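You operate a simulated robot arm through the tools that you are given. There is no shell and no other tool. Be economical: measure what you need, move in short steps, check, and stop when the job is done.

You are at the controls of a simulated robot arm. One attempt, no reset.

JOB
Wipe the spill in the hood with the blue pad and set the hood running.
Fine: sash up to LOAD for the wipe, pad back; then sash at WORK, AIR on, wait till the gauge stands in its green band. LIGHT and VIOLET stay as they are. Where these are worked on the way, their far stop is far enough and under half their travel is too little: glass sash. What is to be rubbed or washed off counts as gone when no trace of it is left.

It is judged by the outcome, as a careful person would: the job done as asked, and still so three seconds after it is handed in. It fails if anything else is knocked over, pushed out of place, dropped, spilled or broken.

ROBOT AND FRAMES
A 6-joint arm with a two-finger gripper on a trunk, on a base that drives. Base frame: it is fixed to the floor where the robot stands at the start and does not move with it; the origin is under the middle of the robot, x ahead of it, y to its left, z up. Units: m, degrees, N and s.
With the tool pointing down near the work surface it reaches from about 0.18 to 0.6 m from the robot's upright axis, wherever it stands. Its first joint turns from -166.0 to 166.0 degrees. Places, roughly: air gauge [1.2, -0.6, 1.6]; air switch [1.2, -0.6, 1]; blue pad, green pad, purple pad [0.75, 1.25, 1]; glass sash [1, 0, 1.2]; light switch [1.2, -0.6, 1.1]; spill in the hood [1.1, 0.3, 0.9]; violet switch [1.2, -0.6, 1.3]. Payload 2.45 kg.
The TCP is the grasp point between the finger pads, 0.026 m short of the fingertips. In the tool frame z runs along the fingers and y along their closing line. Largest opening 0.096 m; the body of the gripper starts 0.069 m behind the TCP.
Orientation is that of the tool frame in the base frame, as a unit quaternion [w, x, y, z]. With the fingers straight down and closing along the base's y, the tool's x points along the base's -x, its y along +y and its z along -z.

CONTROLS
- The arm moves only by the tool arm_command. Its arguments are lists of equal length, an entry for each row: "xyz": the shift along the base's x, y, z in m, a list of three; "turn": the turn, a rotation vector about the base's x, y, z in degrees, a list of three; "fingers": the gripper command, from -1 (fully open) to 1 (shut), values between in proportion. In form: {"xyz": [[tx, ty, tz], ...], "turn": [[ax, ay, az], ...], "fingers": [fingers, ...]}. A call has 1 to 10 rows; each row is the pose to reach, as a shift and turn from the pose commanded when the call began. Each row takes 0.2 s and may step no farther than 0.05 m and 8.6 degrees from the row before; otherwise, or with a gripper value out of range, the whole call is refused. A pose out of reach is approached as far as the arm can. The call stops where the force on the tool passes 50 N (or 10 N more than at its start, if that is more) or the arm is blocked; 0.2 s more then pass. Each finger halts on what it meets, pressing with about 33 N; the grip force reading is that of the motor and also rises with nothing between the fingers. The clock runs only during rows and for 0.2 s after the last one: add rows that repeat a pose to give the fingers time. The reply holds the time, the measured pose of the TCP, the force on the tool along the base axes, the opening and the grip force, in the units named above and with some noise, with the torque about the TCP (base axes, N m) and any sound that the robot's microphone picked up.
- Cameras (640 x 400 px; columns grow to the right, rows downward): "scene" is now at [0.0326, 0.137, 1.1642]; the picture's right is [-0.27, -0.96, 0.00], its down [-0.15, 0.04, -0.99] and it looks along [0.95, -0.27, -0.15] (base axes); focal length 280 px, centre (320, 200). "wrist" rides on the gripper at [0.082, 0.003, -0.098] in the tool frame; the picture's right is [-0.04, 1.00, 0.00], its down [-0.73, -0.03, -0.68] and it looks along [-0.68, -0.03, 0.73] (tool axes); focal length 256 px, centre (320, 200). There is no depth. A picture from a camera that has moved, and an enlarged one, comes with that camera's place and axes in the base frame and with its lens. The place of the scene camera against the robot may be out by one fixed shift of up to 0.012 m in any direction.
- capture(camera): a new picture of that camera. The clock stands still meanwhile.
- move_column(by): slides the trunk up (or, below 0, down) by that many m; the arm and the scene camera ride with it, the base frame stays. It gives what a move gives, with no picture.
- roll_base(legs): drives the robot by 1 to 6 legs, each [ahead, turn to the left] in m and degrees, along the robot's own axes; the way and the turn of a leg run together, so that a leg with both is an arc; at most 1.5 m and 180 degrees a leg. The arm and the cameras ride along, it lands a little off, and it stops where it bumps. It gives what a move gives.
- pan_tilt(pan, tilt): turns the head with the scene camera to pan (to the left, within 155 degrees either way) and tilt (down, from -29 to 69), counted from straight ahead of the robot. It gives what a move gives.
- enlarge(camera, box): a new picture of the part [left, top, right, bottom] of that camera's present view, enlarged. The clock stands still meanwhile.
- close_job(): hands the job in; it is judged then, once.

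Work in short steps. Places have to be worked out from the pictures, the camera data and where the tool is seen: move nearer, look again, correct. Check each grasp and each placing, and mend what went wrong. You have 120 turns and 98 pictures in all, those below and enlarged ones among them. Open the gripper and draw the arm clear of the work before you hand the job in, unless the task says otherwise; then end with one line.

The tools are called after "Call:" by a JSON object that holds its "method" and its "body". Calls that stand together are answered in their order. arm_command: Moves the arm, as the interface text tells. Its arguments: {"type":"object","properties":{"xyz":{"type":"array"},"turn":{"type":"array"},"fingers":{"type":"array"}},"required":["xyz","turn","fingers"]} The other tools are called the same way: move_column (by) slides the trunk up or down; roll_base (legs) drives the base; pan_tilt (pan, tilt) turns the head that bears the scene camera; capture (camera) takes a picture; enlarge (camera, box) takes an enlarged picture of a part of a camera's view; close_job () hands the job in.

At the start:

```text
t: 0.0
ee_pos: [0.4152, 0.1734, 1.0002]
tool_rot: [0.0, 0.001, 1.0, 0.0]
ft_force: [-0.8, 0.2, 0.5]
wrist_torque: [-0.01, 0.01, -0.02]
opening: 0.096
grasp_force: 0.0
trunk travel left (down, up): [-0.15, 0.0]
robot x, y, heading: [-0.0009, 0.0002, 0.3]
head pan, tilt: [-15.6, 8.8]
```

scene: 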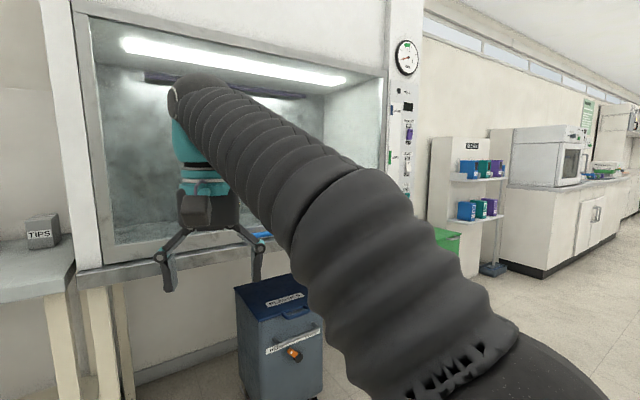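
wrist: 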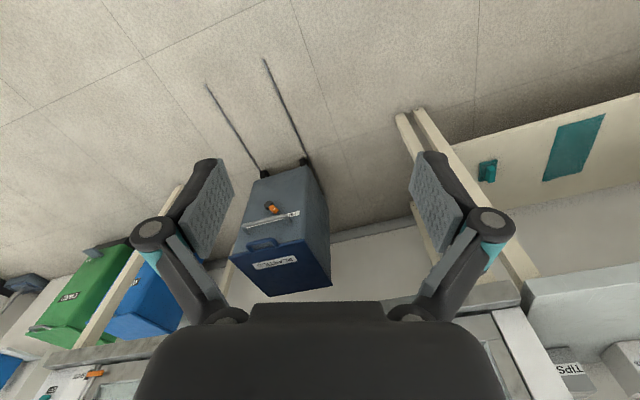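

The arm hides part of the hood. I look first at the hood's controls enlarged, and then turn the head to the pads at the left.

Call:
{"method": "enlarge", "body": {"camera": "scene", "box": [360, 20, 460, 220]}}

Call:
{"method": "pan_tilt", "body": {"pan": 55, "tilt": 15}}

Call:
{"method": "capture", "body": {"camera": "scene"}}

```text
2.00 times, centred on (410, 120) of scene
camera zoom: at [0.0326, 0.137, 1.1642], right [-0.27, -0.96, 0.0], down [-0.15, 0.04, -0.99], along [0.95, -0.27, -0.15], focal length 560 px, centre (140, 360)
```

zoom: 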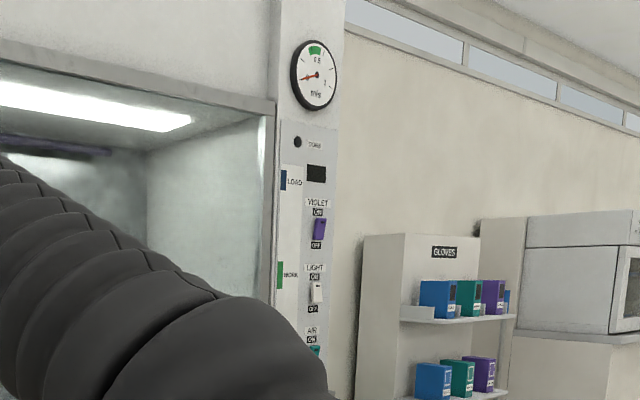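

```text
t: 1.4
ee_pos: [0.4153, 0.1735, 0.9991]
tool_rot: [0.0, -0.001, 1.0, 0.001]
ft_force: [-0.9, -0.6, 0.2]
wrist_torque: [-0.01, -0.01, 0.02]
opening: 0.0963
grasp_force: 0.1
trunk travel left (down, up): [-0.15, 0.0]
robot x, y, heading: [0.0017, 0.0017, 0.2]
head pan, tilt: [55.0, 15.0]
```

```text
94 pictures are left
camera scene: at [-0.0031, 0.2384, 1.1542], right [0.82, -0.57, 0.0], down [-0.15, -0.21, -0.97], along [0.55, 0.79, -0.26], focal length 280 px, centre (320, 200)
```

scene: 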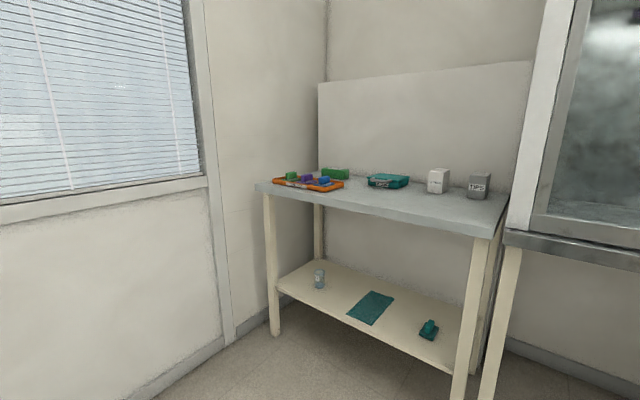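

Pads are on an orange tray (green, purple, blue from the left). I look closer at them and then at the hood from a better pan.

Call:
{"method": "enlarge", "body": {"camera": "scene", "box": [250, 150, 410, 250]}}

Call:
{"method": "pan_tilt", "body": {"pan": 15, "tilt": 0}}

Call:
{"method": "capture", "body": {"camera": "scene"}}

```text
4.00 times, centred on (330, 200) of scene
camera zoom: at [-0.0031, 0.2384, 1.1542], right [0.82, -0.57, 0.0], down [-0.15, -0.21, -0.97], along [0.55, 0.79, -0.26], focal length 1120 px, centre (280, 200)
```

zoom: 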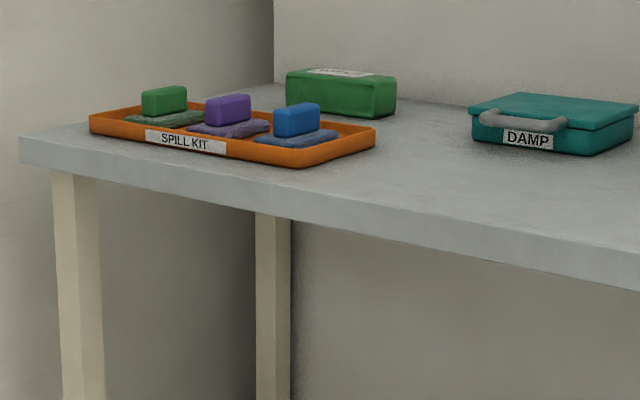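

```text
t: 2.5
ee_pos: [0.4149, 0.1741, 1.0009]
tool_rot: [0.0, 0.0, 1.0, 0.0]
ft_force: [-0.2, 0.4, -0.3]
wrist_torque: [0.0, -0.04, -0.03]
opening: 0.096
grasp_force: 0.0
trunk travel left (down, up): [-0.15, 0.0]
robot x, y, heading: [-0.0003, 0.0005, -0.1]
head pan, tilt: [15.0, 0.0]
```

```text
92 pictures are left
camera scene: at [0.0302, 0.1853, 1.1783], right [0.26, -0.97, 0.0], down [0.0, 0.0, -1.0], along [0.97, 0.26, 0.0], focal length 280 px, centre (320, 200)
```

scene: 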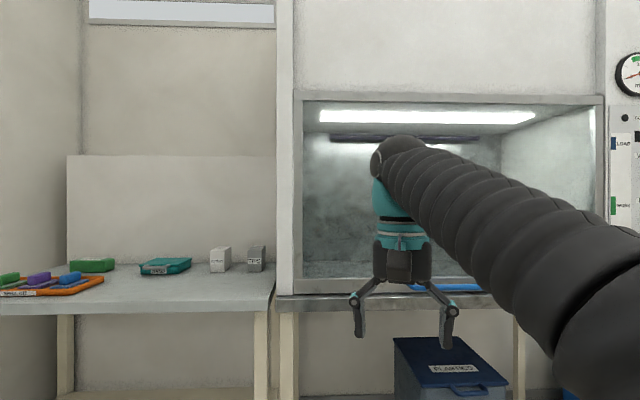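

Hood and table look turned about 15° in the base frame, and the arm is blocking the hood. I turn the base 75° left in place so the arm is out of view, and look back at the hood.

Call:
{"method": "roll_base", "body": {"legs": [[0, 75]]}}

Call:
{"method": "pan_tilt", "body": {"pan": -70, "tilt": 10}}

Call:
{"method": "capture", "body": {"camera": "scene"}}

```text
t: 6.1
ee_pos: [-0.0615, 0.4451, 1.0001]
tool_rot: [0.0, -0.611, 0.792, 0.001]
ft_force: [1.3, 0.0, -0.2]
wrist_torque: [0.04, 0.03, 0.03]
opening: 0.0961
grasp_force: 0.1
trunk travel left (down, up): [-0.15, 0.0]
robot x, y, heading: [-0.002, -0.0019, 75.4]
head pan, tilt: [15.0, 0.0]
```

```text
t: 7.7
ee_pos: [-0.0615, 0.4456, 0.999]
tool_rot: [0.0, -0.611, 0.792, 0.0]
ft_force: [-0.1, -0.6, -0.1]
wrist_torque: [-0.02, 0.04, 0.02]
opening: 0.0959
grasp_force: 0.0
trunk travel left (down, up): [-0.15, 0.0]
robot x, y, heading: [-0.0016, -0.0035, 75.5]
head pan, tilt: [-70.0, 10.0]
```

```text
91 pictures are left
camera scene: at [-0.072, -0.005, 1.1623], right [0.09, -1.0, 0.0], down [-0.17, -0.02, -0.98], along [0.98, 0.09, -0.17], focal length 280 px, centre (320, 200)
```

scene: 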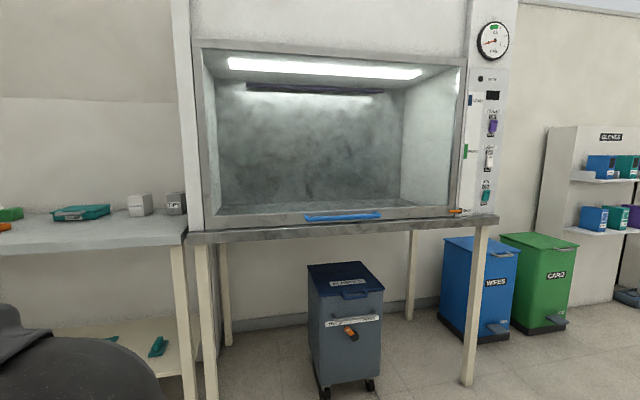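

Now the hood is clear: sash is shut, with a blue handle on its bottom bar and an orange pointer at the right. I enlarge both.

Call:
{"method": "enlarge", "body": {"camera": "scene", "box": [280, 150, 440, 250]}}

Call:
{"method": "enlarge", "body": {"camera": "scene", "box": [400, 10, 560, 110]}}

Call:
{"method": "enlarge", "body": {"camera": "scene", "box": [400, 125, 560, 225]}}

```text
4.00 times, centred on (360, 200) of scene
camera zoom: at [-0.072, -0.005, 1.1623], right [0.09, -1.0, 0.0], down [-0.17, -0.02, -0.98], along [0.98, 0.09, -0.17], focal length 1120 px, centre (160, 200)
```

zoom: 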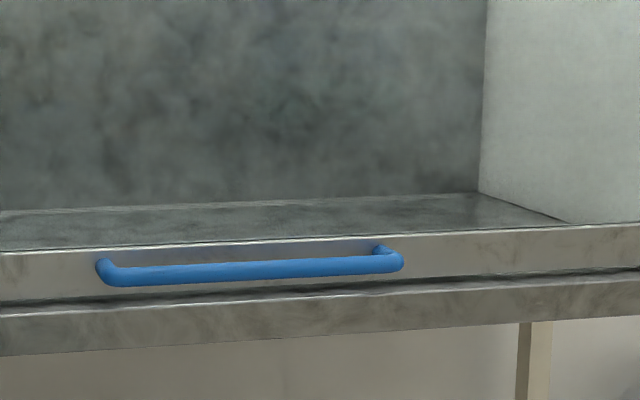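

```text
4.00 times, centred on (480, 60) of scene
camera zoom: at [-0.072, -0.005, 1.1623], right [0.09, -1.0, 0.0], down [-0.17, -0.02, -0.98], along [0.98, 0.09, -0.17], focal length 1120 px, centre (-320, 760)
```

zoom: 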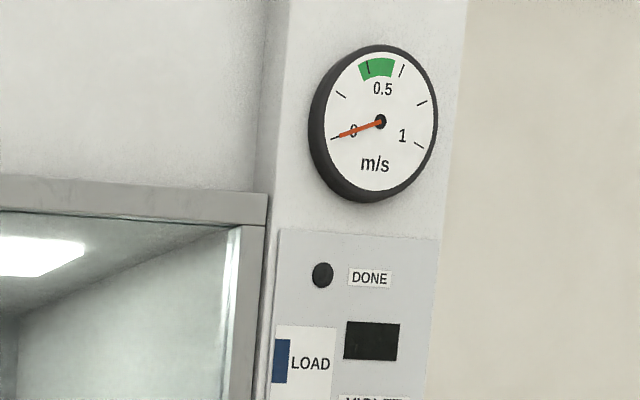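

```text
4.00 times, centred on (480, 175) of scene
camera zoom: at [-0.072, -0.005, 1.1623], right [0.09, -1.0, 0.0], down [-0.17, -0.02, -0.98], along [0.98, 0.09, -0.17], focal length 1120 px, centre (-320, 300)
```

zoom: 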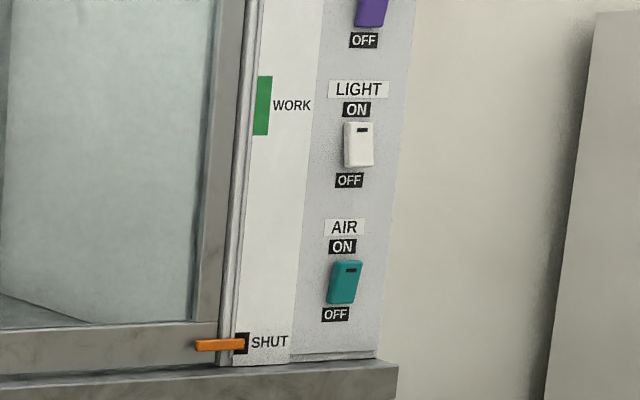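

The sash is shut with handle near (0.98, 0.01, 0.915); WORK ≈ +0.25 m, LOAD ≈ +0.45 m. I bring the tool level with the fingers closing vertically (120° about f−l−u), here in free space.

Call:
{"method": "arm_command", "body": {"xyz": [[0.002, 0.01, 0], [0.005, 0.02, 0], [0.007, 0.03, 0], [0.01, 0.04, 0], [0.012, 0.05, 0], [0.015, 0.06, 0], [0.017, 0.07, 0], [0.02, 0.08, 0], [0.022, 0.09, 0], [0.025, 0.097, 0]], "turn": [[5.62, 3.32, -4.62], [11.24, 6.64, -9.24], [16.86, 9.96, -13.86], [22.48, 13.28, -18.48], [28.1, 16.6, -23.1], [33.72, 19.92, -27.72], [39.34, 23.24, -32.34], [44.96, 26.56, -36.96], [50.58, 29.88, -41.58], [56.2, 33.2, -46.2]], "fingers": [-1, -1, -1, -1, -1, -1, -1, -1, -1, -1]}}

Call:
{"method": "arm_command", "body": {"xyz": [[0, 0, 0], [0, 0, 0], [0, 0, 0], [0, 0, 0], [0, 0, 0]], "turn": [[5.62, 3.32, -4.62], [11.24, 6.64, -9.24], [16.86, 9.96, -13.86], [22.48, 13.28, -18.48], [28.1, 16.6, -23.1]], "fingers": [-1, -1, -1, -1, -1]}}

Call:
{"method": "capture", "body": {"camera": "wrist"}}

```text
t: 9.9
ee_pos: [-0.0389, 0.5425, 0.9996]
tool_rot: [0.064, -0.173, 0.833, 0.521]
ft_force: [-0.1, -0.2, -0.3]
wrist_torque: [-0.05, -0.03, 0.01]
opening: 0.096
grasp_force: 0.1
trunk travel left (down, up): [-0.15, 0.0]
robot x, y, heading: [0.0011, 0.0043, 75.3]
head pan, tilt: [-70.0, 10.0]
```

```text
t: 11.1
ee_pos: [-0.0201, 0.5295, 1.0583]
tool_rot: [0.087, 0.084, 0.717, 0.687]
ft_force: [-1.1, 0.3, -0.6]
wrist_torque: [0.03, -0.01, 0.03]
opening: 0.0961
grasp_force: 0.0
out of reach, approached as far as the arm can: row 4, 5
trunk travel left (down, up): [-0.15, 0.0]
robot x, y, heading: [-0.0022, -0.0036, 75.5]
head pan, tilt: [-70.0, 10.0]
```

```text
87 pictures are left
camera wrist: at [-0.1248, 0.4558, 1.0665], right [0.04, 0.04, 1.0], down [0.55, -0.84, 0.01], along [0.84, 0.55, -0.05], focal length 256 px, centre (320, 200)
```

wrist: 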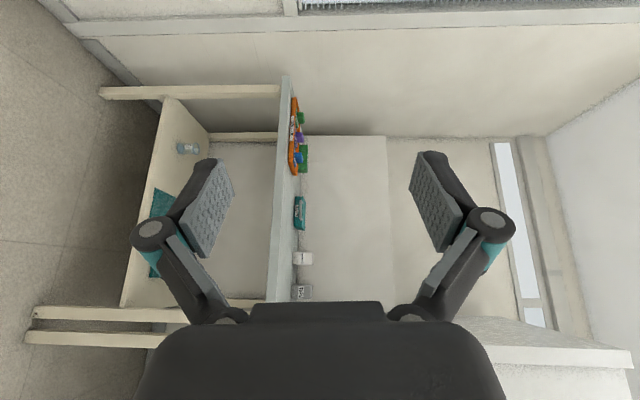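

Slightly out of reach at the end — the wrist is perhaps too near. I extend the tool forward 0.1 m and lift slightly to find a workable pose.

Call:
{"method": "arm_command", "body": {"xyz": [[0.01, 0.03, 0], [0.015, 0.06, 0], [0.025, 0.1, 0], [0.025, 0.1, 0]], "turn": [[0, 0, 0], [0, 0, 0], [0, 0, 0], [0, 0, 0]], "fingers": [-1, -1, -1, -1]}}

```text
t: 12.1
ee_pos: [0.004, 0.6342, 1.0835]
tool_rot: [0.087, 0.089, 0.708, 0.696]
ft_force: [0.1, 0.4, 0.0]
wrist_torque: [-0.01, -0.03, 0.03]
opening: 0.096
grasp_force: 0.1
out of reach, approached as far as the arm can: row 1, 2, 3, 4
trunk travel left (down, up): [-0.15, 0.0]
robot x, y, heading: [0.0011, -0.0023, 75.5]
head pan, tilt: [-70.0, 10.0]
```

A level tool can't go below about z 1.06 here, so I'll use a downward pitch and the trunk's down travel. I drive to a stand-off spot about 0.85 m in front of the handle facing the hood squarely (~17.7°), and look.

Call:
{"method": "roll_base", "body": {"legs": [[0, -131.3], [0.302, 0], [0, 73.5]]}}

Call:
{"method": "pan_tilt", "body": {"pan": 20, "tilt": 15}}

Call:
{"method": "capture", "body": {"camera": "scene"}}

Call:
{"method": "capture", "body": {"camera": "wrist"}}

```text
t: 22.7
ee_pos: [0.7119, 0.0617, 1.0835]
tool_rot: [0.425, 0.433, 0.567, 0.557]
ft_force: [-0.3, -0.2, -0.8]
wrist_torque: [-0.01, 0.02, -0.02]
opening: 0.0958
grasp_force: 0.0
trunk travel left (down, up): [-0.15, 0.0]
robot x, y, heading: [0.1638, -0.2486, 14.9]
head pan, tilt: [-70.0, 10.0]
```

```text
t: 24.4
ee_pos: [0.7124, 0.0612, 1.0832]
tool_rot: [0.426, 0.433, 0.567, 0.557]
ft_force: [-0.2, -0.2, 0.5]
wrist_torque: [0.0, 0.02, 0.0]
opening: 0.0958
grasp_force: 0.1
trunk travel left (down, up): [-0.15, 0.0]
robot x, y, heading: [0.1635, -0.2471, 14.9]
head pan, tilt: [20.0, 15.0]
```

```text
86 pictures are left
camera scene: at [0.1414, -0.0522, 1.1542], right [0.57, -0.82, 0.0], down [-0.21, -0.15, -0.97], along [0.79, 0.55, -0.26], focal length 280 px, centre (320, 200)
```

scene: 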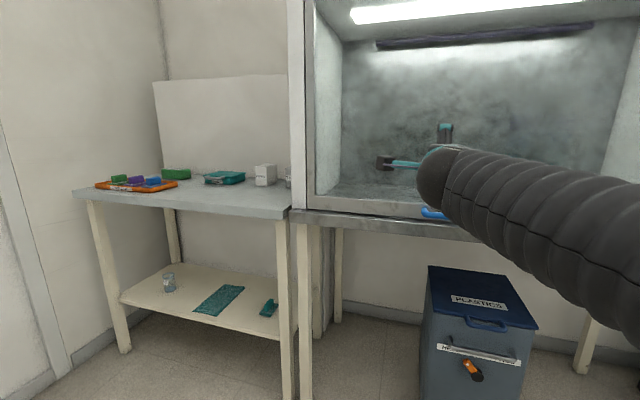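

```text
85 pictures are left
camera wrist: at [0.5957, 0.1145, 1.089], right [0.03, -0.03, 1.0], down [-0.46, -0.89, -0.02], along [0.89, -0.46, -0.04], focal length 256 px, centre (320, 200)
```

wrist: 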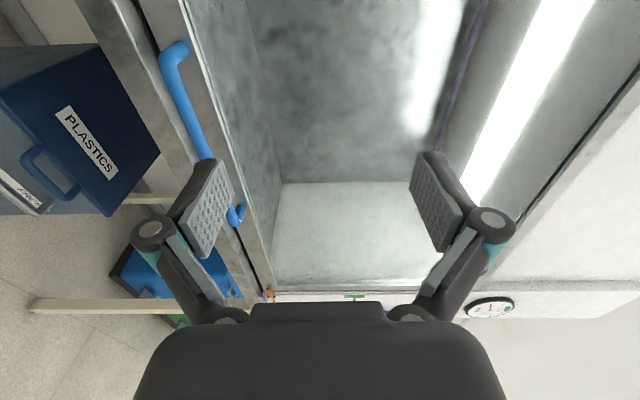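

The wrist camera sees the handle; robot heading 14.9° matches the handle's direction (~15°). I lower the trunk by 0.15 and look again to triangulate it.

Call:
{"method": "move_column", "body": {"by": -0.15}}

Call:
{"method": "capture", "body": {"camera": "wrist"}}

```text
t: 26.1
ee_pos: [0.713, 0.0611, 0.934]
tool_rot: [0.426, 0.433, 0.567, 0.557]
ft_force: [0.1, 0.5, 0.4]
wrist_torque: [0.0, 0.03, 0.01]
opening: 0.096
grasp_force: 0.0
trunk travel left (down, up): [0.0, 0.15]
robot x, y, heading: [0.1583, -0.2473, 14.7]
head pan, tilt: [20.0, 15.0]
```

```text
84 pictures are left
camera wrist: at [0.5957, 0.1145, 0.939], right [0.03, -0.03, 1.0], down [-0.46, -0.89, -0.02], along [0.89, -0.46, -0.04], focal length 256 px, centre (320, 200)
```

wrist: 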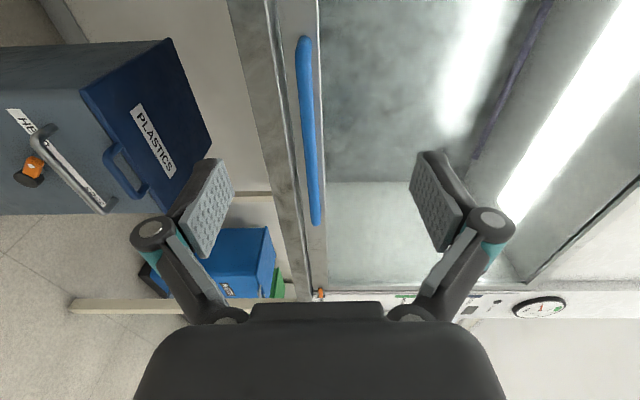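

Triangulated handle: ends (0.950, 0.142) and (1.011, −0.143), z ≈ 0.910. I shift the tool to its centre line, pitch 20° down, and part-close the fingers, staying back from the sash.

Call:
{"method": "arm_command", "body": {"xyz": [[0.006, -0.021, 0.0], [0.011, -0.041, 0.0], [0.016, -0.062, 0.0], [0.022, -0.083, 0.0], [0.028, -0.103, 0.0], [0.033, -0.124, 0.0], [0.033, -0.124, 0.0]], "turn": [[-0.9, 3.2, 0], [-1.7, 6.4, 0], [-2.5, 9.6, 0], [-3.4, 12.9, 0], [-4.2, 16.1, 0], [-5.1, 19.3, 0], [-5.1, 19.3, 0]], "fingers": [-0.2, -0.2, -0.2, -0.2, -0.2, -0.2, -0.2]}}

```text
t: 27.7
ee_pos: [0.7431, -0.0621, 0.9331]
tool_rot: [0.342, 0.501, 0.655, 0.451]
ft_force: [0.0, -0.2, 0.7]
wrist_torque: [-0.01, 0.0, -0.02]
opening: 0.0577
grasp_force: 0.1
trunk travel left (down, up): [0.0, 0.15]
robot x, y, heading: [0.1593, -0.2466, 14.9]
head pan, tilt: [20.0, 15.0]
```

Tool is aligned 0.246 m short of the handle with 21° pitch. I drive the base 0.18 m ahead and look.

Call:
{"method": "roll_base", "body": {"legs": [[0.18, 0]]}}

Call:
{"method": "capture", "body": {"camera": "wrist"}}

```text
t: 29.2
ee_pos: [0.9134, -0.0151, 0.9339]
tool_rot: [0.342, 0.5, 0.656, 0.451]
ft_force: [0.9, 0.0, 0.4]
wrist_torque: [0.01, 0.01, 0.01]
opening: 0.0575
grasp_force: 0.1
trunk travel left (down, up): [0.0, 0.15]
robot x, y, heading: [0.3304, -0.2012, 14.9]
head pan, tilt: [20.0, 15.0]
```

```text
83 pictures are left
camera wrist: at [0.8046, 0.0394, 0.9726], right [0.36, 0.05, 0.93], down [-0.43, -0.88, 0.21], along [0.83, -0.47, -0.29], focal length 256 px, centre (320, 200)
```

wrist: 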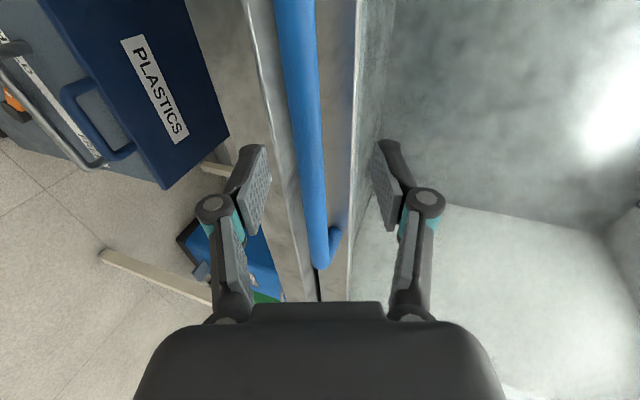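

The bar lies right along the tool axis, ~0.072 m ahead. I advance 0.066 m and then close.

Call:
{"method": "arm_command", "body": {"xyz": [[0.02, 0.0055, -0.008], [0.04, 0.011, -0.016], [0.05, 0.0138, -0.02], [0.06, 0.0165, -0.024], [0.06, 0.0165, -0.024]], "turn": [[0, 0, 0], [0, 0, 0], [0, 0, 0], [0, 0, 0], [0, 0, 0]], "fingers": [-0.2, -0.2, -0.2, -0.2, -0.2]}}

Call:
{"method": "capture", "body": {"camera": "wrist"}}

```text
t: 30.4
ee_pos: [0.9717, 0.0, 0.9067]
tool_rot: [0.34, 0.502, 0.658, 0.447]
ft_force: [-29.8, -9.2, -14.3]
wrist_torque: [-0.35, 0.45, 0.4]
opening: 0.0947
grasp_force: 20.8
trunk travel left (down, up): [0.0, 0.15]
robot x, y, heading: [0.3296, -0.1974, 15.1]
head pan, tilt: [20.0, 15.0]
stopped in row 5: the force on the tool passed its limit at 52 N (the readings are from after the stop); the commanded pose is now the measured one
```

```text
82 pictures are left
camera wrist: at [0.8629, 0.0541, 0.9453], right [0.37, 0.06, 0.93], down [-0.42, -0.88, 0.22], along [0.83, -0.48, -0.3], focal length 256 px, centre (320, 200)
```

wrist: 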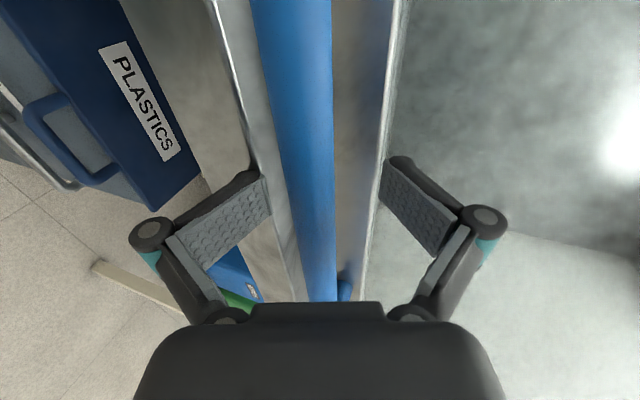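

The fingertips press on the sash rail and got splayed; the bar is between the fingers. I back off 12 mm and close.

Call:
{"method": "arm_command", "body": {"xyz": [[-0.011, -0.003, 0.004], [-0.011, -0.003, 0.004], [-0.011, -0.003, 0.004], [-0.011, -0.003, 0.004], [-0.011, -0.003, 0.004], [-0.011, -0.003, 0.004], [-0.011, -0.003, 0.004]], "turn": [[0, 0, 0], [0, 0, 0], [0, 0, 0], [0, 0, 0], [0, 0, 0], [0, 0, 0], [0, 0, 0]], "fingers": [-0.2, -0.2, 0.3, 0.7, 1, 1, 1]}}

Call:
{"method": "capture", "body": {"camera": "wrist"}}

```text
t: 31.4
ee_pos: [0.9565, -0.0053, 0.9094]
tool_rot: [0.338, 0.503, 0.66, 0.443]
ft_force: [-60.9, -18.9, -18.6]
wrist_torque: [-0.83, 1.84, 0.74]
opening: 0.0674
grasp_force: 33.4
trunk travel left (down, up): [0.0, 0.15]
robot x, y, heading: [0.3315, -0.2014, 15.2]
head pan, tilt: [20.0, 15.0]
stopped in row 4: the force on the tool passed its limit at 58 N (the readings are from after the stop); the commanded pose is now the measured one
```

```text
81 pictures are left
camera wrist: at [0.8482, 0.0501, 0.95], right [0.38, 0.06, 0.92], down [-0.42, -0.88, 0.23], along [0.82, -0.48, -0.3], focal length 256 px, centre (320, 200)
```

wrist: 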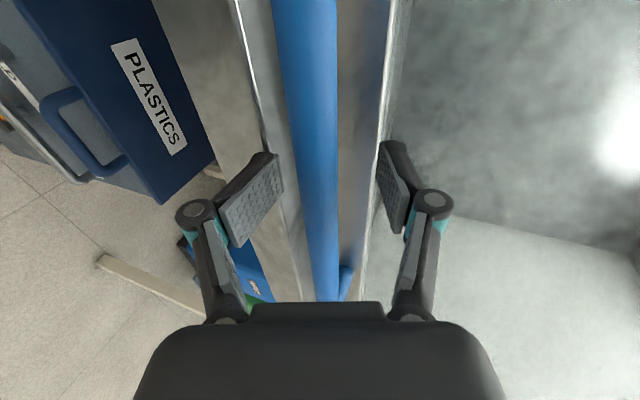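

Tips are still pressing on the rail while closing. I back off another 20 mm, narrow the fingers, and look.

Call:
{"method": "arm_command", "body": {"xyz": [[-0.009, -0.0025, 0.0035], [-0.018, -0.005, 0.007], [-0.018, -0.005, 0.007], [-0.018, -0.005, 0.007], [-0.018, -0.005, 0.007]], "turn": [[0, 0, 0], [0, 0, 0], [0, 0, 0], [0, 0, 0], [0, 0, 0]], "fingers": [-0.3, -0.3, 0.0, 0.1, 0.1]}}

Call:
{"method": "capture", "body": {"camera": "wrist"}}

```text
t: 32.6
ee_pos: [0.9434, -0.0084, 0.9159]
tool_rot: [0.339, 0.503, 0.659, 0.445]
ft_force: [0.6, -0.6, 0.0]
wrist_torque: [-0.02, 0.03, 0.04]
opening: 0.0433
grasp_force: 0.0
trunk travel left (down, up): [0.0, 0.15]
robot x, y, heading: [0.3315, -0.2017, 15.0]
head pan, tilt: [20.0, 15.0]
```

```text
80 pictures are left
camera wrist: at [0.8345, 0.0467, 0.9567], right [0.37, 0.06, 0.93], down [-0.42, -0.88, 0.23], along [0.83, -0.48, -0.3], focal length 256 px, centre (320, 200)
```

wrist: 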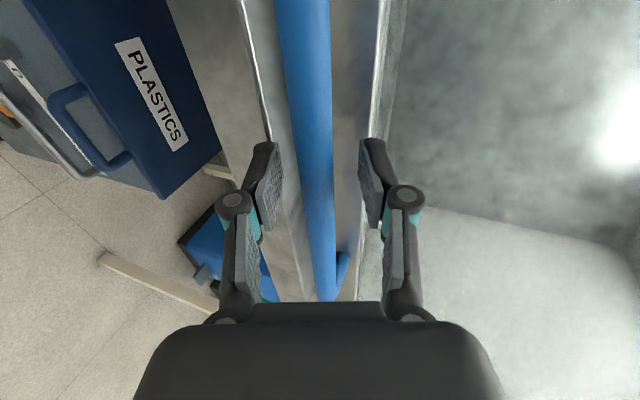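

Free again with the bar ahead between the narrowed fingers. I advance 20 mm and close gently.

Call:
{"method": "arm_command", "body": {"xyz": [[0.009, 0.0025, -0.0035], [0.018, 0.005, -0.006], [0.018, 0.005, -0.006], [0.018, 0.005, -0.006], [0.018, 0.005, -0.006], [0.018, 0.005, -0.006]], "turn": [[0, 0, 0], [0, 0, 0], [0, 0, 0], [0, 0, 0], [0, 0, 0], [0, 0, 0]], "fingers": [0.1, 0.1, 0.4, 0.7, 1, 1]}}

Call:
{"method": "capture", "body": {"camera": "wrist"}}

```text
t: 33.4
ee_pos: [0.9576, -0.005, 0.907]
tool_rot: [0.335, 0.504, 0.663, 0.44]
ft_force: [-45.0, -13.8, -14.5]
wrist_torque: [-0.59, 1.25, 0.56]
opening: 0.0664
grasp_force: 25.1
trunk travel left (down, up): [0.0, 0.15]
robot x, y, heading: [0.3302, -0.2013, 15.0]
head pan, tilt: [20.0, 15.0]
stopped in row 3: the force on the tool passed its limit at 56 N (the readings are from after the stop); the commanded pose is now the measured one
```

```text
79 pictures are left
camera wrist: at [0.8489, 0.0501, 0.9478], right [0.39, 0.06, 0.92], down [-0.42, -0.88, 0.24], along [0.82, -0.48, -0.31], focal length 256 px, centre (320, 200)
```

wrist: 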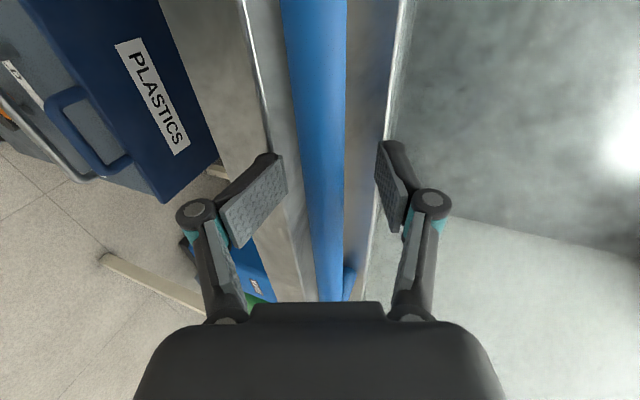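

The lower finger is fouling the bench's front lip (top ≈ 0.868), while the bar stands ~0.05 m off the rail. So I'll grasp from above instead: back off along the axis, rise, and turn to steep (≈80°) pitch.

Call:
{"method": "arm_command", "body": {"xyz": [[-0.018, -0.005, 0.007], [-0.036, -0.01, 0.014], [-0.06, -0.016, 0.03], [-0.07, -0.018, 0.06], [-0.07, -0.018, 0.09], [-0.07, -0.018, 0.1], [-0.07, -0.018, 0.11], [-0.07, -0.018, 0.12], [-0.07, -0.018, 0.12], [-0.07, -0.018, 0.12]], "turn": [[0, 0, 0], [0, 0, 0], [0, 0, 0], [-2.0, 7.7, 0], [-4.1, 15.5, 0], [-6.1, 23.2, 0], [-8.1, 30.9, 0], [-10.2, 38.7, 0], [-12.2, 46.4, 0], [-14.2, 54.1, 0]], "fingers": [-0.3, -0.3, -0.3, -0.3, -0.3, -0.3, -0.3, -0.3, -0.3, -0.3]}}

Call:
{"method": "roll_base", "body": {"legs": [[0.1, 0]]}}

Call:
{"method": "capture", "body": {"camera": "wrist"}}

```text
t: 35.6
ee_pos: [0.8395, -0.0349, 0.9019]
tool_rot: [0.059, 0.606, 0.789, 0.084]
ft_force: [-1.3, 0.1, 0.0]
wrist_torque: [0.03, 0.02, 0.02]
opening: 0.0623
grasp_force: 0.0
out of reach, approached as far as the arm can: row 7, 8, 9, 10
trunk travel left (down, up): [0.0, 0.15]
robot x, y, heading: [0.3308, -0.2026, 14.8]
head pan, tilt: [20.0, 15.0]
```

```text
t: 36.8
ee_pos: [0.9216, -0.012, 0.9047]
tool_rot: [0.057, 0.605, 0.789, 0.084]
ft_force: [-4.9, -0.7, 2.1]
wrist_torque: [0.05, -0.08, 0.07]
opening: 0.0703
grasp_force: 0.0
trunk travel left (down, up): [0.0, 0.15]
robot x, y, heading: [0.4161, -0.1764, 15.1]
head pan, tilt: [20.0, 15.0]
stopped in leg 1: the force on the tool passed its limit at 54 N (the readings are from after the stop); the commanded pose is now the measured one
```

```text
78 pictures are left
camera wrist: at [0.8829, 0.0604, 1.0034], right [0.96, 0.21, 0.2], down [0.03, -0.76, 0.65], along [0.29, -0.62, -0.73], focal length 256 px, centre (320, 200)
```

wrist: 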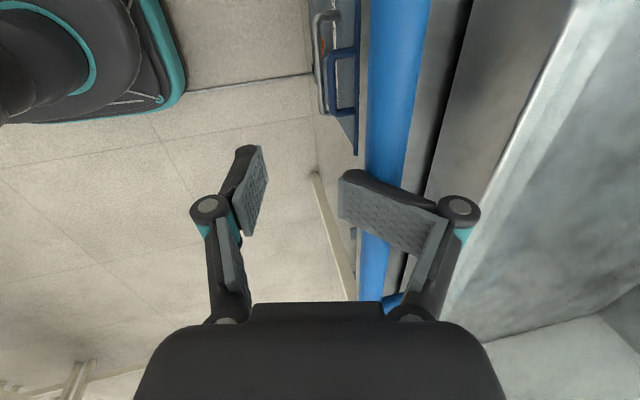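

The arm had been clamped low, so the drive nudged a finger against the bar (stopped by force). I back the base off 0.08 m and raise the trunk.

Call:
{"method": "roll_base", "body": {"legs": [[-0.08, 0]]}}

Call:
{"method": "move_column", "body": {"by": 0.12}}

Call:
{"method": "capture", "body": {"camera": "wrist"}}

```text
t: 37.8
ee_pos: [0.8461, -0.0329, 0.9049]
tool_rot: [0.058, 0.606, 0.789, 0.084]
ft_force: [-0.5, 0.1, -0.7]
wrist_torque: [0.03, 0.0, -0.04]
opening: 0.0629
grasp_force: 0.0
trunk travel left (down, up): [0.0, 0.15]
robot x, y, heading: [0.3393, -0.2004, 15.1]
head pan, tilt: [20.0, 15.0]
```

```text
t: 39.3
ee_pos: [0.8469, -0.0326, 1.0249]
tool_rot: [0.058, 0.605, 0.789, 0.084]
ft_force: [0.8, -0.2, -0.5]
wrist_torque: [0.04, 0.0, 0.01]
opening: 0.0625
grasp_force: 0.1
trunk travel left (down, up): [-0.12, 0.03]
robot x, y, heading: [0.3452, -0.2003, 15.1]
head pan, tilt: [20.0, 15.0]
```

```text
77 pictures are left
camera wrist: at [0.8089, 0.0407, 1.1228], right [0.96, 0.21, 0.2], down [0.03, -0.76, 0.65], along [0.29, -0.62, -0.73], focal length 256 px, centre (320, 200)
```

wrist: 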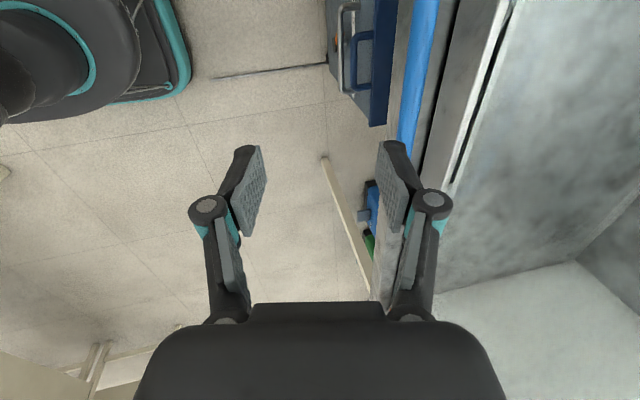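

From here the bar reads near x≈0.954–0.96 at y=0, z≈0.907. I drive 0.08 m forward with the tool well above it and look again.

Call:
{"method": "roll_base", "body": {"legs": [[0.08, 0]]}}

Call:
{"method": "capture", "body": {"camera": "wrist"}}

```text
t: 40.4
ee_pos: [0.9245, -0.0125, 1.0252]
tool_rot: [0.058, 0.607, 0.788, 0.084]
ft_force: [1.0, 0.9, 0.7]
wrist_torque: [0.03, -0.02, 0.01]
opening: 0.0624
grasp_force: 0.0
trunk travel left (down, up): [-0.12, 0.03]
robot x, y, heading: [0.422, -0.1791, 15.3]
head pan, tilt: [20.0, 15.0]
```

```text
76 pictures are left
camera wrist: at [0.8874, 0.0607, 1.1228], right [0.96, 0.21, 0.2], down [0.03, -0.76, 0.65], along [0.29, -0.62, -0.73], focal length 256 px, centre (320, 200)
```

wrist: 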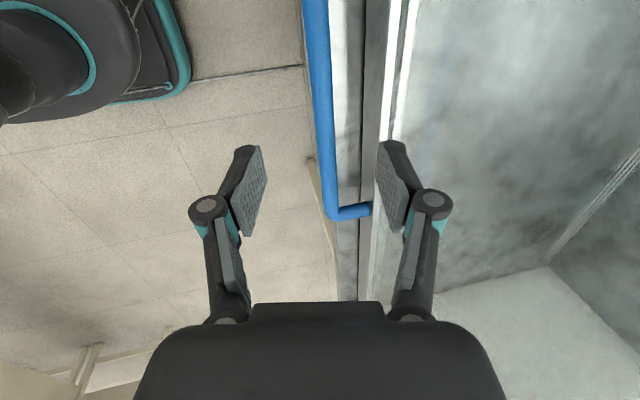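

The bar runs right below along the tool's axis (x≈0.95 at y≈0). I descend 0.112 m along the tool axis with the fingers straddling it.

Call:
{"method": "arm_command", "body": {"xyz": [[0.006, 0.002, -0.028], [0.012, 0.003, -0.056], [0.018, 0.005, -0.084], [0.022, 0.006, -0.098], [0.025, 0.007, -0.111]], "turn": [[0, 0, 0], [0, 0, 0], [0, 0, 0], [0, 0, 0], [0, 0, 0]], "fingers": [-0.3, -0.3, -0.3, -0.3, -0.3]}}

Call:
{"method": "capture", "body": {"camera": "wrist"}}

```text
t: 41.6
ee_pos: [0.9497, -0.005, 0.9139]
tool_rot: [0.058, 0.607, 0.788, 0.084]
ft_force: [-3.3, -0.3, 2.4]
wrist_torque: [0.03, -0.12, -0.04]
opening: 0.0617
grasp_force: 0.0
trunk travel left (down, up): [-0.12, 0.03]
robot x, y, heading: [0.4161, -0.1778, 15.0]
head pan, tilt: [20.0, 15.0]
```

```text
75 pictures are left
camera wrist: at [0.9125, 0.0683, 1.0121], right [0.96, 0.21, 0.2], down [0.03, -0.76, 0.65], along [0.29, -0.62, -0.73], focal length 256 px, centre (320, 200)
```

wrist: 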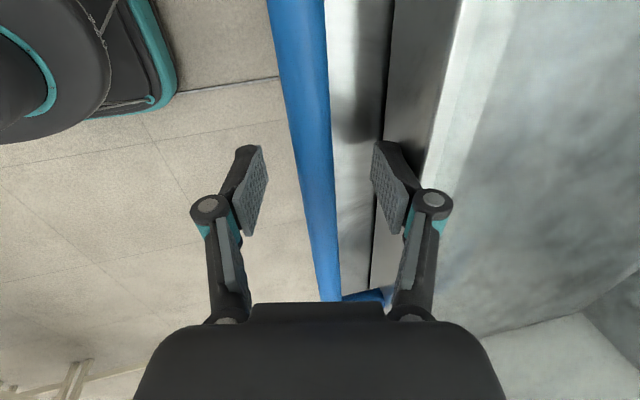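

The bar is between the fingers. I close.

Call:
{"method": "arm_command", "body": {"xyz": [[0, 0, 0], [0, 0, 0], [0, 0, 0], [0, 0, 0]], "turn": [[0, 0, 0], [0, 0, 0], [0, 0, 0], [0, 0, 0]], "fingers": [0.2, 0.6, 1, 1]}}

Call:
{"method": "capture", "body": {"camera": "wrist"}}

```text
t: 42.6
ee_pos: [0.949, -0.0046, 0.9139]
tool_rot: [0.057, 0.606, 0.789, 0.083]
ft_force: [-18.6, -6.2, -8.3]
wrist_torque: [-0.17, 0.14, 1.11]
opening: 0.0176
grasp_force: 42.8
trunk travel left (down, up): [-0.12, 0.03]
robot x, y, heading: [0.4212, -0.1772, 15.0]
head pan, tilt: [20.0, 15.0]
```

```text
74 pictures are left
camera wrist: at [0.9115, 0.0681, 1.0123], right [0.96, 0.21, 0.2], down [0.03, -0.76, 0.65], along [0.29, -0.62, -0.73], focal length 256 px, centre (320, 200)
```

wrist: 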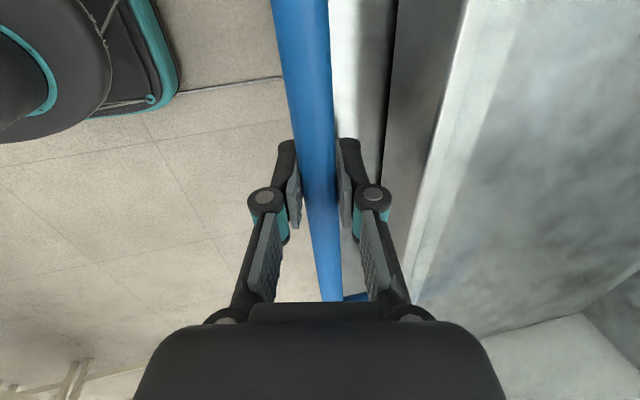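

Gripped (bar 18 mm). I lift the sash slowly with the arm.

Call:
{"method": "arm_command", "body": {"xyz": [[0, 0, 0.015], [0, 0, 0.03], [0, 0, 0.045], [0, 0, 0.06], [0, 0, 0.075], [0, 0, 0.09], [0, 0, 0.1], [0, 0, 0.11]], "turn": [[0, 0, 0], [0, 0, 0], [0, 0, 0], [0, 0, 0], [0, 0, 0], [0, 0, 0], [0, 0, 0], [0, 0, 0]], "fingers": [1, 1, 1, 1, 1, 1, 1, 1]}}

Call:
{"method": "capture", "body": {"camera": "wrist"}}

```text
t: 44.4
ee_pos: [0.949, -0.0061, 1.0145]
tool_rot: [0.059, 0.606, 0.789, 0.086]
ft_force: [21.3, 1.8, -3.4]
wrist_torque: [-0.31, -0.23, 0.96]
opening: 0.0174
grasp_force: 42.6
out of reach, approached as far as the arm can: row 8
trunk travel left (down, up): [-0.12, 0.03]
robot x, y, heading: [0.4215, -0.1786, 15.1]
head pan, tilt: [20.0, 15.0]
```

```text
73 pictures are left
camera wrist: at [0.911, 0.0679, 1.1119], right [0.96, 0.21, 0.21], down [0.03, -0.76, 0.65], along [0.29, -0.62, -0.73], focal length 256 px, centre (320, 200)
```

wrist: 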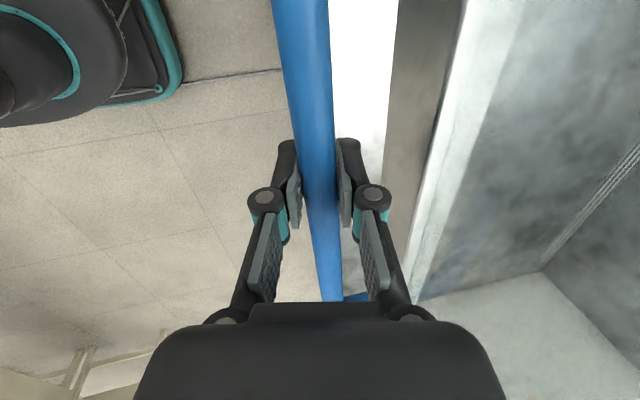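

The sash came up 0.1 m with little force. I go on lifting while pitching the tool up about the bar to stay in reach.

Call:
{"method": "arm_command", "body": {"xyz": [[0, 0, 0.0], [0, 0, 0.01], [0, 0, 0.02], [0, 0, 0.035], [0, 0, 0.05], [0, 0, 0.065], [0, 0, 0.08], [0, 0, 0.095]], "turn": [[1.5, -5.8, 0], [3.1, -11.6, 0], [4.7, -17.4, 0], [6.2, -23.2, 0], [7.8, -29, 0], [9.3, -34.8, 0], [10.9, -40.6, 0], [12.4, -46.4, 0]], "fingers": [1, 1, 1, 1, 1, 1, 1, 1]}}

Call:
{"method": "capture", "body": {"camera": "wrist"}}

```text
t: 46.2
ee_pos: [0.9445, -0.0072, 1.11]
tool_rot: [0.3, 0.526, 0.688, 0.4]
ft_force: [-8.5, 2.2, 0.9]
wrist_torque: [-0.52, 0.04, 1.18]
opening: 0.0172
grasp_force: 43.1
trunk travel left (down, up): [-0.12, 0.03]
robot x, y, heading: [0.4193, -0.1827, 15.0]
head pan, tilt: [20.0, 15.0]
```

```text
72 pictures are left
camera wrist: at [0.8415, 0.0493, 1.1634], right [0.49, 0.09, 0.87], down [-0.38, -0.87, 0.31], along [0.78, -0.49, -0.39], focal length 256 px, centre (320, 200)
```

wrist: 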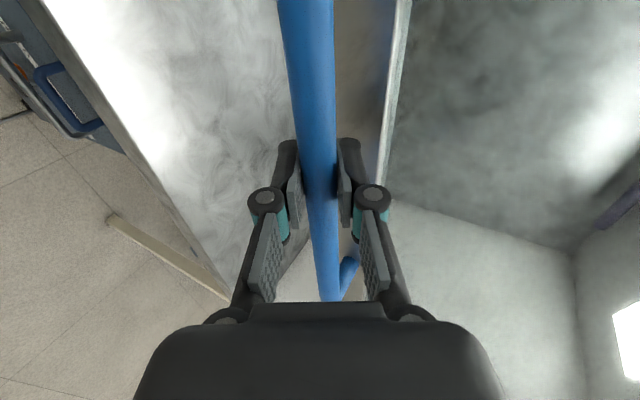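

Works well; sash up ~0.2 m at pitch ~30°. Continue upward.

Call:
{"method": "arm_command", "body": {"xyz": [[0, 0, 0.02], [0, 0, 0.04], [0, 0, 0.06], [0, 0, 0.08], [0, 0, 0.1], [0, 0, 0.12], [0, 0, 0.14], [0, 0, 0.16], [0, 0, 0.18], [0, 0, 0.2]], "turn": [[0.8, -3, 0], [1.6, -6, 0], [2.4, -9, 0], [3.1, -11.6, 0], [3.9, -14.5, 0], [4.7, -17.4, 0], [5.4, -20, 0], [6.2, -23.2, 0], [7, -26, 0], [7.8, -29, 0]], "fingers": [1, 1, 1, 1, 1, 1, 1, 1, 1, 1]}}

Call:
{"method": "capture", "body": {"camera": "wrist"}}

Call:
{"method": "pan_tilt", "body": {"pan": -50, "tilt": -5}}

Call:
{"method": "capture", "body": {"camera": "scene"}}

```text
t: 48.4
ee_pos: [0.9461, -0.006, 1.3116]
tool_rot: [0.428, 0.429, 0.563, 0.562]
ft_force: [5.7, 0.2, 2.0]
wrist_torque: [-0.05, -0.04, -0.28]
opening: 0.0169
grasp_force: 42.9
trunk travel left (down, up): [-0.12, 0.03]
robot x, y, heading: [0.4224, -0.1766, 14.9]
head pan, tilt: [20.0, 15.0]
```

```text
71 pictures are left
camera wrist: at [0.8293, 0.046, 1.3157], right [0.01, -0.04, 1.0], down [-0.46, -0.89, -0.03], along [0.89, -0.46, -0.03], focal length 256 px, centre (320, 200)
```

wrist: 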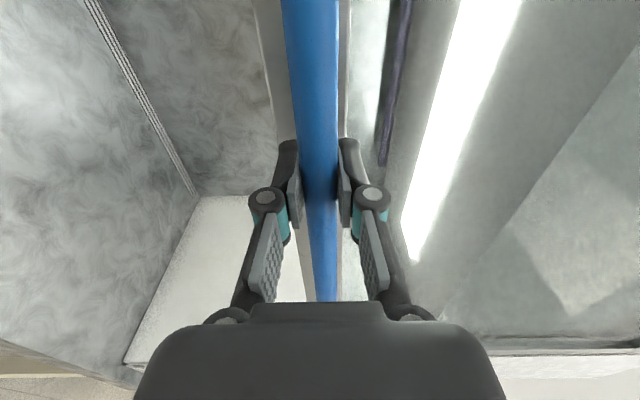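

```text
t: 49.8
ee_pos: [0.9472, -0.006, 1.3107]
tool_rot: [0.426, 0.43, 0.563, 0.562]
ft_force: [10.1, -2.9, 6.7]
wrist_torque: [-0.22, -0.1, -0.44]
opening: 0.0167
grasp_force: 42.1
trunk travel left (down, up): [-0.12, 0.03]
robot x, y, heading: [0.4209, -0.1764, 15.2]
head pan, tilt: [-50.0, -5.0]
```

```text
70 pictures are left
camera scene: at [0.3964, -0.0872, 1.1561], right [-0.57, -0.82, 0.0], down [0.07, -0.05, -1.0], along [0.82, -0.57, 0.09], focal length 280 px, centre (320, 200)
```

scene: 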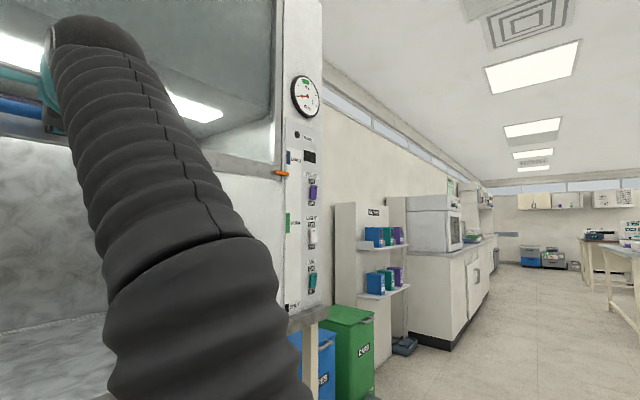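

Pointer is ~0.05 m below LOAD. Continue up by 0.05 and check.

Call:
{"method": "arm_command", "body": {"xyz": [[0, 0, 0.015], [0, 0, 0.03], [0, 0, 0.04], [0, 0, 0.05]], "turn": [[0, 0, 0], [0, 0, 0], [0, 0, 0], [0, 0, 0]], "fingers": [1, 1, 1, 1]}}

Call:
{"method": "enlarge", "body": {"camera": "scene", "box": [240, 120, 368, 200]}}

```text
t: 50.8
ee_pos: [0.9464, -0.0061, 1.3386]
tool_rot: [0.425, 0.431, 0.565, 0.56]
ft_force: [28.6, 8.6, 7.0]
wrist_torque: [-0.14, -0.09, -0.33]
opening: 0.0168
grasp_force: 42.4
out of reach, approached as far as the arm can: row 3, 4
trunk travel left (down, up): [-0.12, 0.03]
robot x, y, heading: [0.4214, -0.1738, 15.2]
head pan, tilt: [-50.0, -5.0]
```

```text
5.00 times, centred on (304, 160) of scene
camera zoom: at [0.3984, -0.086, 1.1561], right [-0.57, -0.82, 0.0], down [0.07, -0.05, -1.0], along [0.82, -0.57, 0.09], focal length 1400 px, centre (400, 400)
```

zoom: 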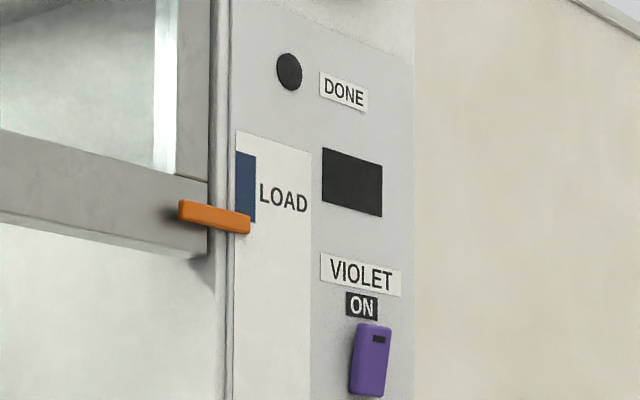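

Pointer tip is just at the LOAD band's lower end. I use the last 0.03 m of the trunk.

Call:
{"method": "move_column", "body": {"by": 0.03}}

Call:
{"method": "enlarge", "body": {"camera": "scene", "box": [240, 120, 368, 200]}}

```text
t: 51.5
ee_pos: [0.9456, -0.0064, 1.3708]
tool_rot: [0.426, 0.43, 0.564, 0.561]
ft_force: [35.5, 13.0, 7.7]
wrist_torque: [-0.13, -0.02, 0.04]
opening: 0.0171
grasp_force: 42.4
trunk travel left (down, up): [-0.15, 0.0]
robot x, y, heading: [0.4177, -0.1799, 14.9]
head pan, tilt: [-50.0, -5.0]
```

```text
5.00 times, centred on (304, 160) of scene
camera zoom: at [0.3992, -0.0855, 1.1864], right [-0.57, -0.82, 0.0], down [0.07, -0.05, -1.0], along [0.82, -0.57, 0.09], focal length 1400 px, centre (400, 400)
```

zoom: 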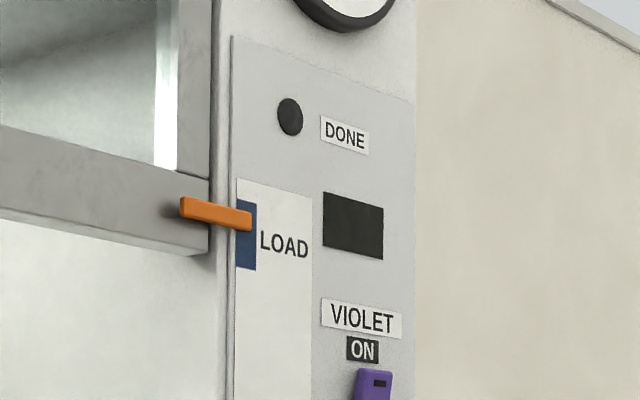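

The pointer sits in the LOAD band. I release and draw back, then check that the sash stays.

Call:
{"method": "arm_command", "body": {"xyz": [[0, 0, 0], [0, 0, 0], [-0.03, -0.008, 0], [-0.06, -0.016, 0], [-0.1, -0.027, 0], [-0.14, -0.038, 0]], "turn": [[0, 0, 0], [0, 0, 0], [0, 0, 0], [0, 0, 0], [0, 0, 0], [0, 0, 0]], "fingers": [0.2, -0.3, -0.3, -0.3, -0.3, -0.3]}}

Call:
{"method": "enlarge", "body": {"camera": "scene", "box": [240, 120, 368, 200]}}

Call:
{"method": "capture", "body": {"camera": "wrist"}}

```text
t: 52.9
ee_pos: [0.8015, -0.0465, 1.3702]
tool_rot: [0.425, 0.43, 0.563, 0.563]
ft_force: [1.4, 1.2, -0.2]
wrist_torque: [0.01, -0.04, 0.01]
opening: 0.0624
grasp_force: 0.1
trunk travel left (down, up): [-0.15, 0.0]
robot x, y, heading: [0.4198, -0.18, 15.0]
head pan, tilt: [-50.0, -5.0]
```

```text
5.00 times, centred on (304, 160) of scene
camera zoom: at [0.3961, -0.0868, 1.1861], right [-0.57, -0.82, 0.0], down [0.07, -0.05, -1.0], along [0.82, -0.57, 0.09], focal length 1400 px, centre (400, 400)
```

zoom: 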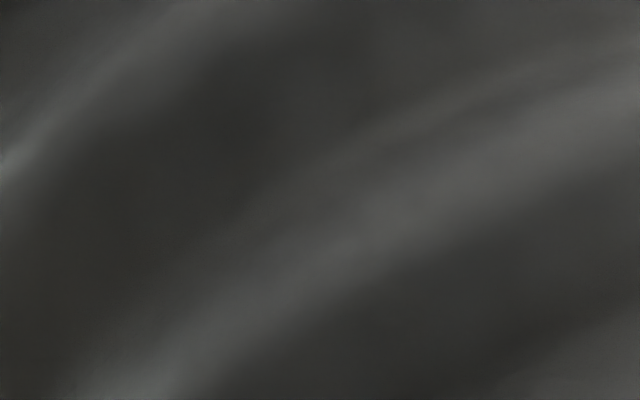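

```text
66 pictures are left
camera wrist: at [0.6848, 0.0061, 1.374], right [0.02, -0.04, 1.0], down [-0.46, -0.89, -0.03], along [0.89, -0.46, -0.03], focal length 256 px, centre (320, 200)
```

wrist: 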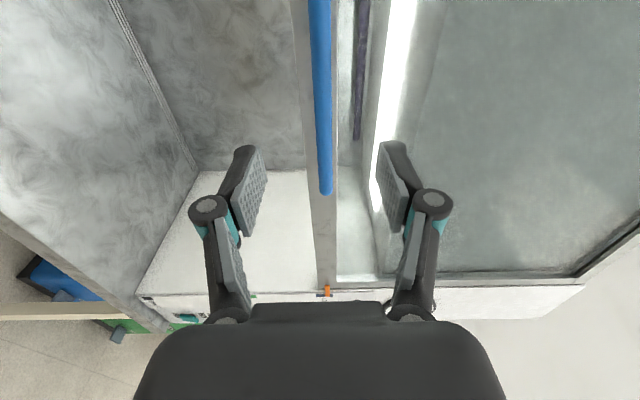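

The sash holds at LOAD. I back the base off and fold the tool back to pointing down at z≈1.02 (closing line fore-aft).

Call:
{"method": "roll_base", "body": {"legs": [[-0.12, 0]]}}

Call:
{"method": "arm_command", "body": {"xyz": [[0, 0, -0.035], [0, 0, -0.07], [0, 0, -0.105], [0, 0, -0.14], [0, 0, -0.175], [0, 0, -0.21], [0, 0, -0.245], [0, 0, -0.28], [0, 0, -0.315], [0, 0, -0.34]], "turn": [[-1.8, 6.8, 0], [-3.6, 13.5, 0], [-5.4, 20.3, 0], [-7.3, 27, 0], [-9.1, 33.8, 0], [-10.9, 40.6, 0], [-12.7, 47.3, 0], [-14.5, 54.1, 0], [-16.3, 60.9, 0], [-18.1, 67.6, 0]], "fingers": [-0.3, -0.3, -0.3, -0.3, -0.3, -0.3, -0.3, -0.3, -0.3, -0.3]}}

Call:
{"method": "arm_command", "body": {"xyz": [[0, 0, -0.01], [0, 0, -0.02], [0, 0, -0.02], [0, 0, -0.02]], "turn": [[-1.8, 6.8, 0], [-3.6, 13.5, 0], [-5.2, 19.4, 0], [-5.2, 19.4, 0]], "fingers": [-0.3, -0.3, -0.3, -0.3]}}

```text
t: 54.2
ee_pos: [0.6835, -0.0788, 1.3685]
tool_rot: [0.427, 0.429, 0.563, 0.563]
ft_force: [0.4, -0.1, -1.0]
wrist_torque: [0.03, -0.02, -0.01]
opening: 0.0624
grasp_force: 0.0
trunk travel left (down, up): [-0.15, 0.0]
robot x, y, heading: [0.3008, -0.2065, 14.7]
head pan, tilt: [-50.0, -5.0]
```

```text
t: 56.4
ee_pos: [0.6824, -0.0805, 1.0323]
tool_rot: [0.101, 0.6, 0.781, 0.138]
ft_force: [-1.6, 0.2, -0.4]
wrist_torque: [0.02, -0.02, -0.01]
opening: 0.0623
grasp_force: 0.1
trunk travel left (down, up): [-0.15, 0.0]
robot x, y, heading: [0.2983, -0.2078, 14.9]
head pan, tilt: [-50.0, -5.0]
```

```text
t: 57.4
ee_pos: [0.682, -0.0783, 1.0109]
tool_rot: [-0.005, 0.61, 0.793, 0.002]
ft_force: [-0.2, 0.0, 0.2]
wrist_torque: [-0.02, -0.06, -0.02]
opening: 0.0627
grasp_force: 0.1
trunk travel left (down, up): [-0.15, 0.0]
robot x, y, heading: [0.2983, -0.2062, 15.0]
head pan, tilt: [-50.0, -5.0]
```

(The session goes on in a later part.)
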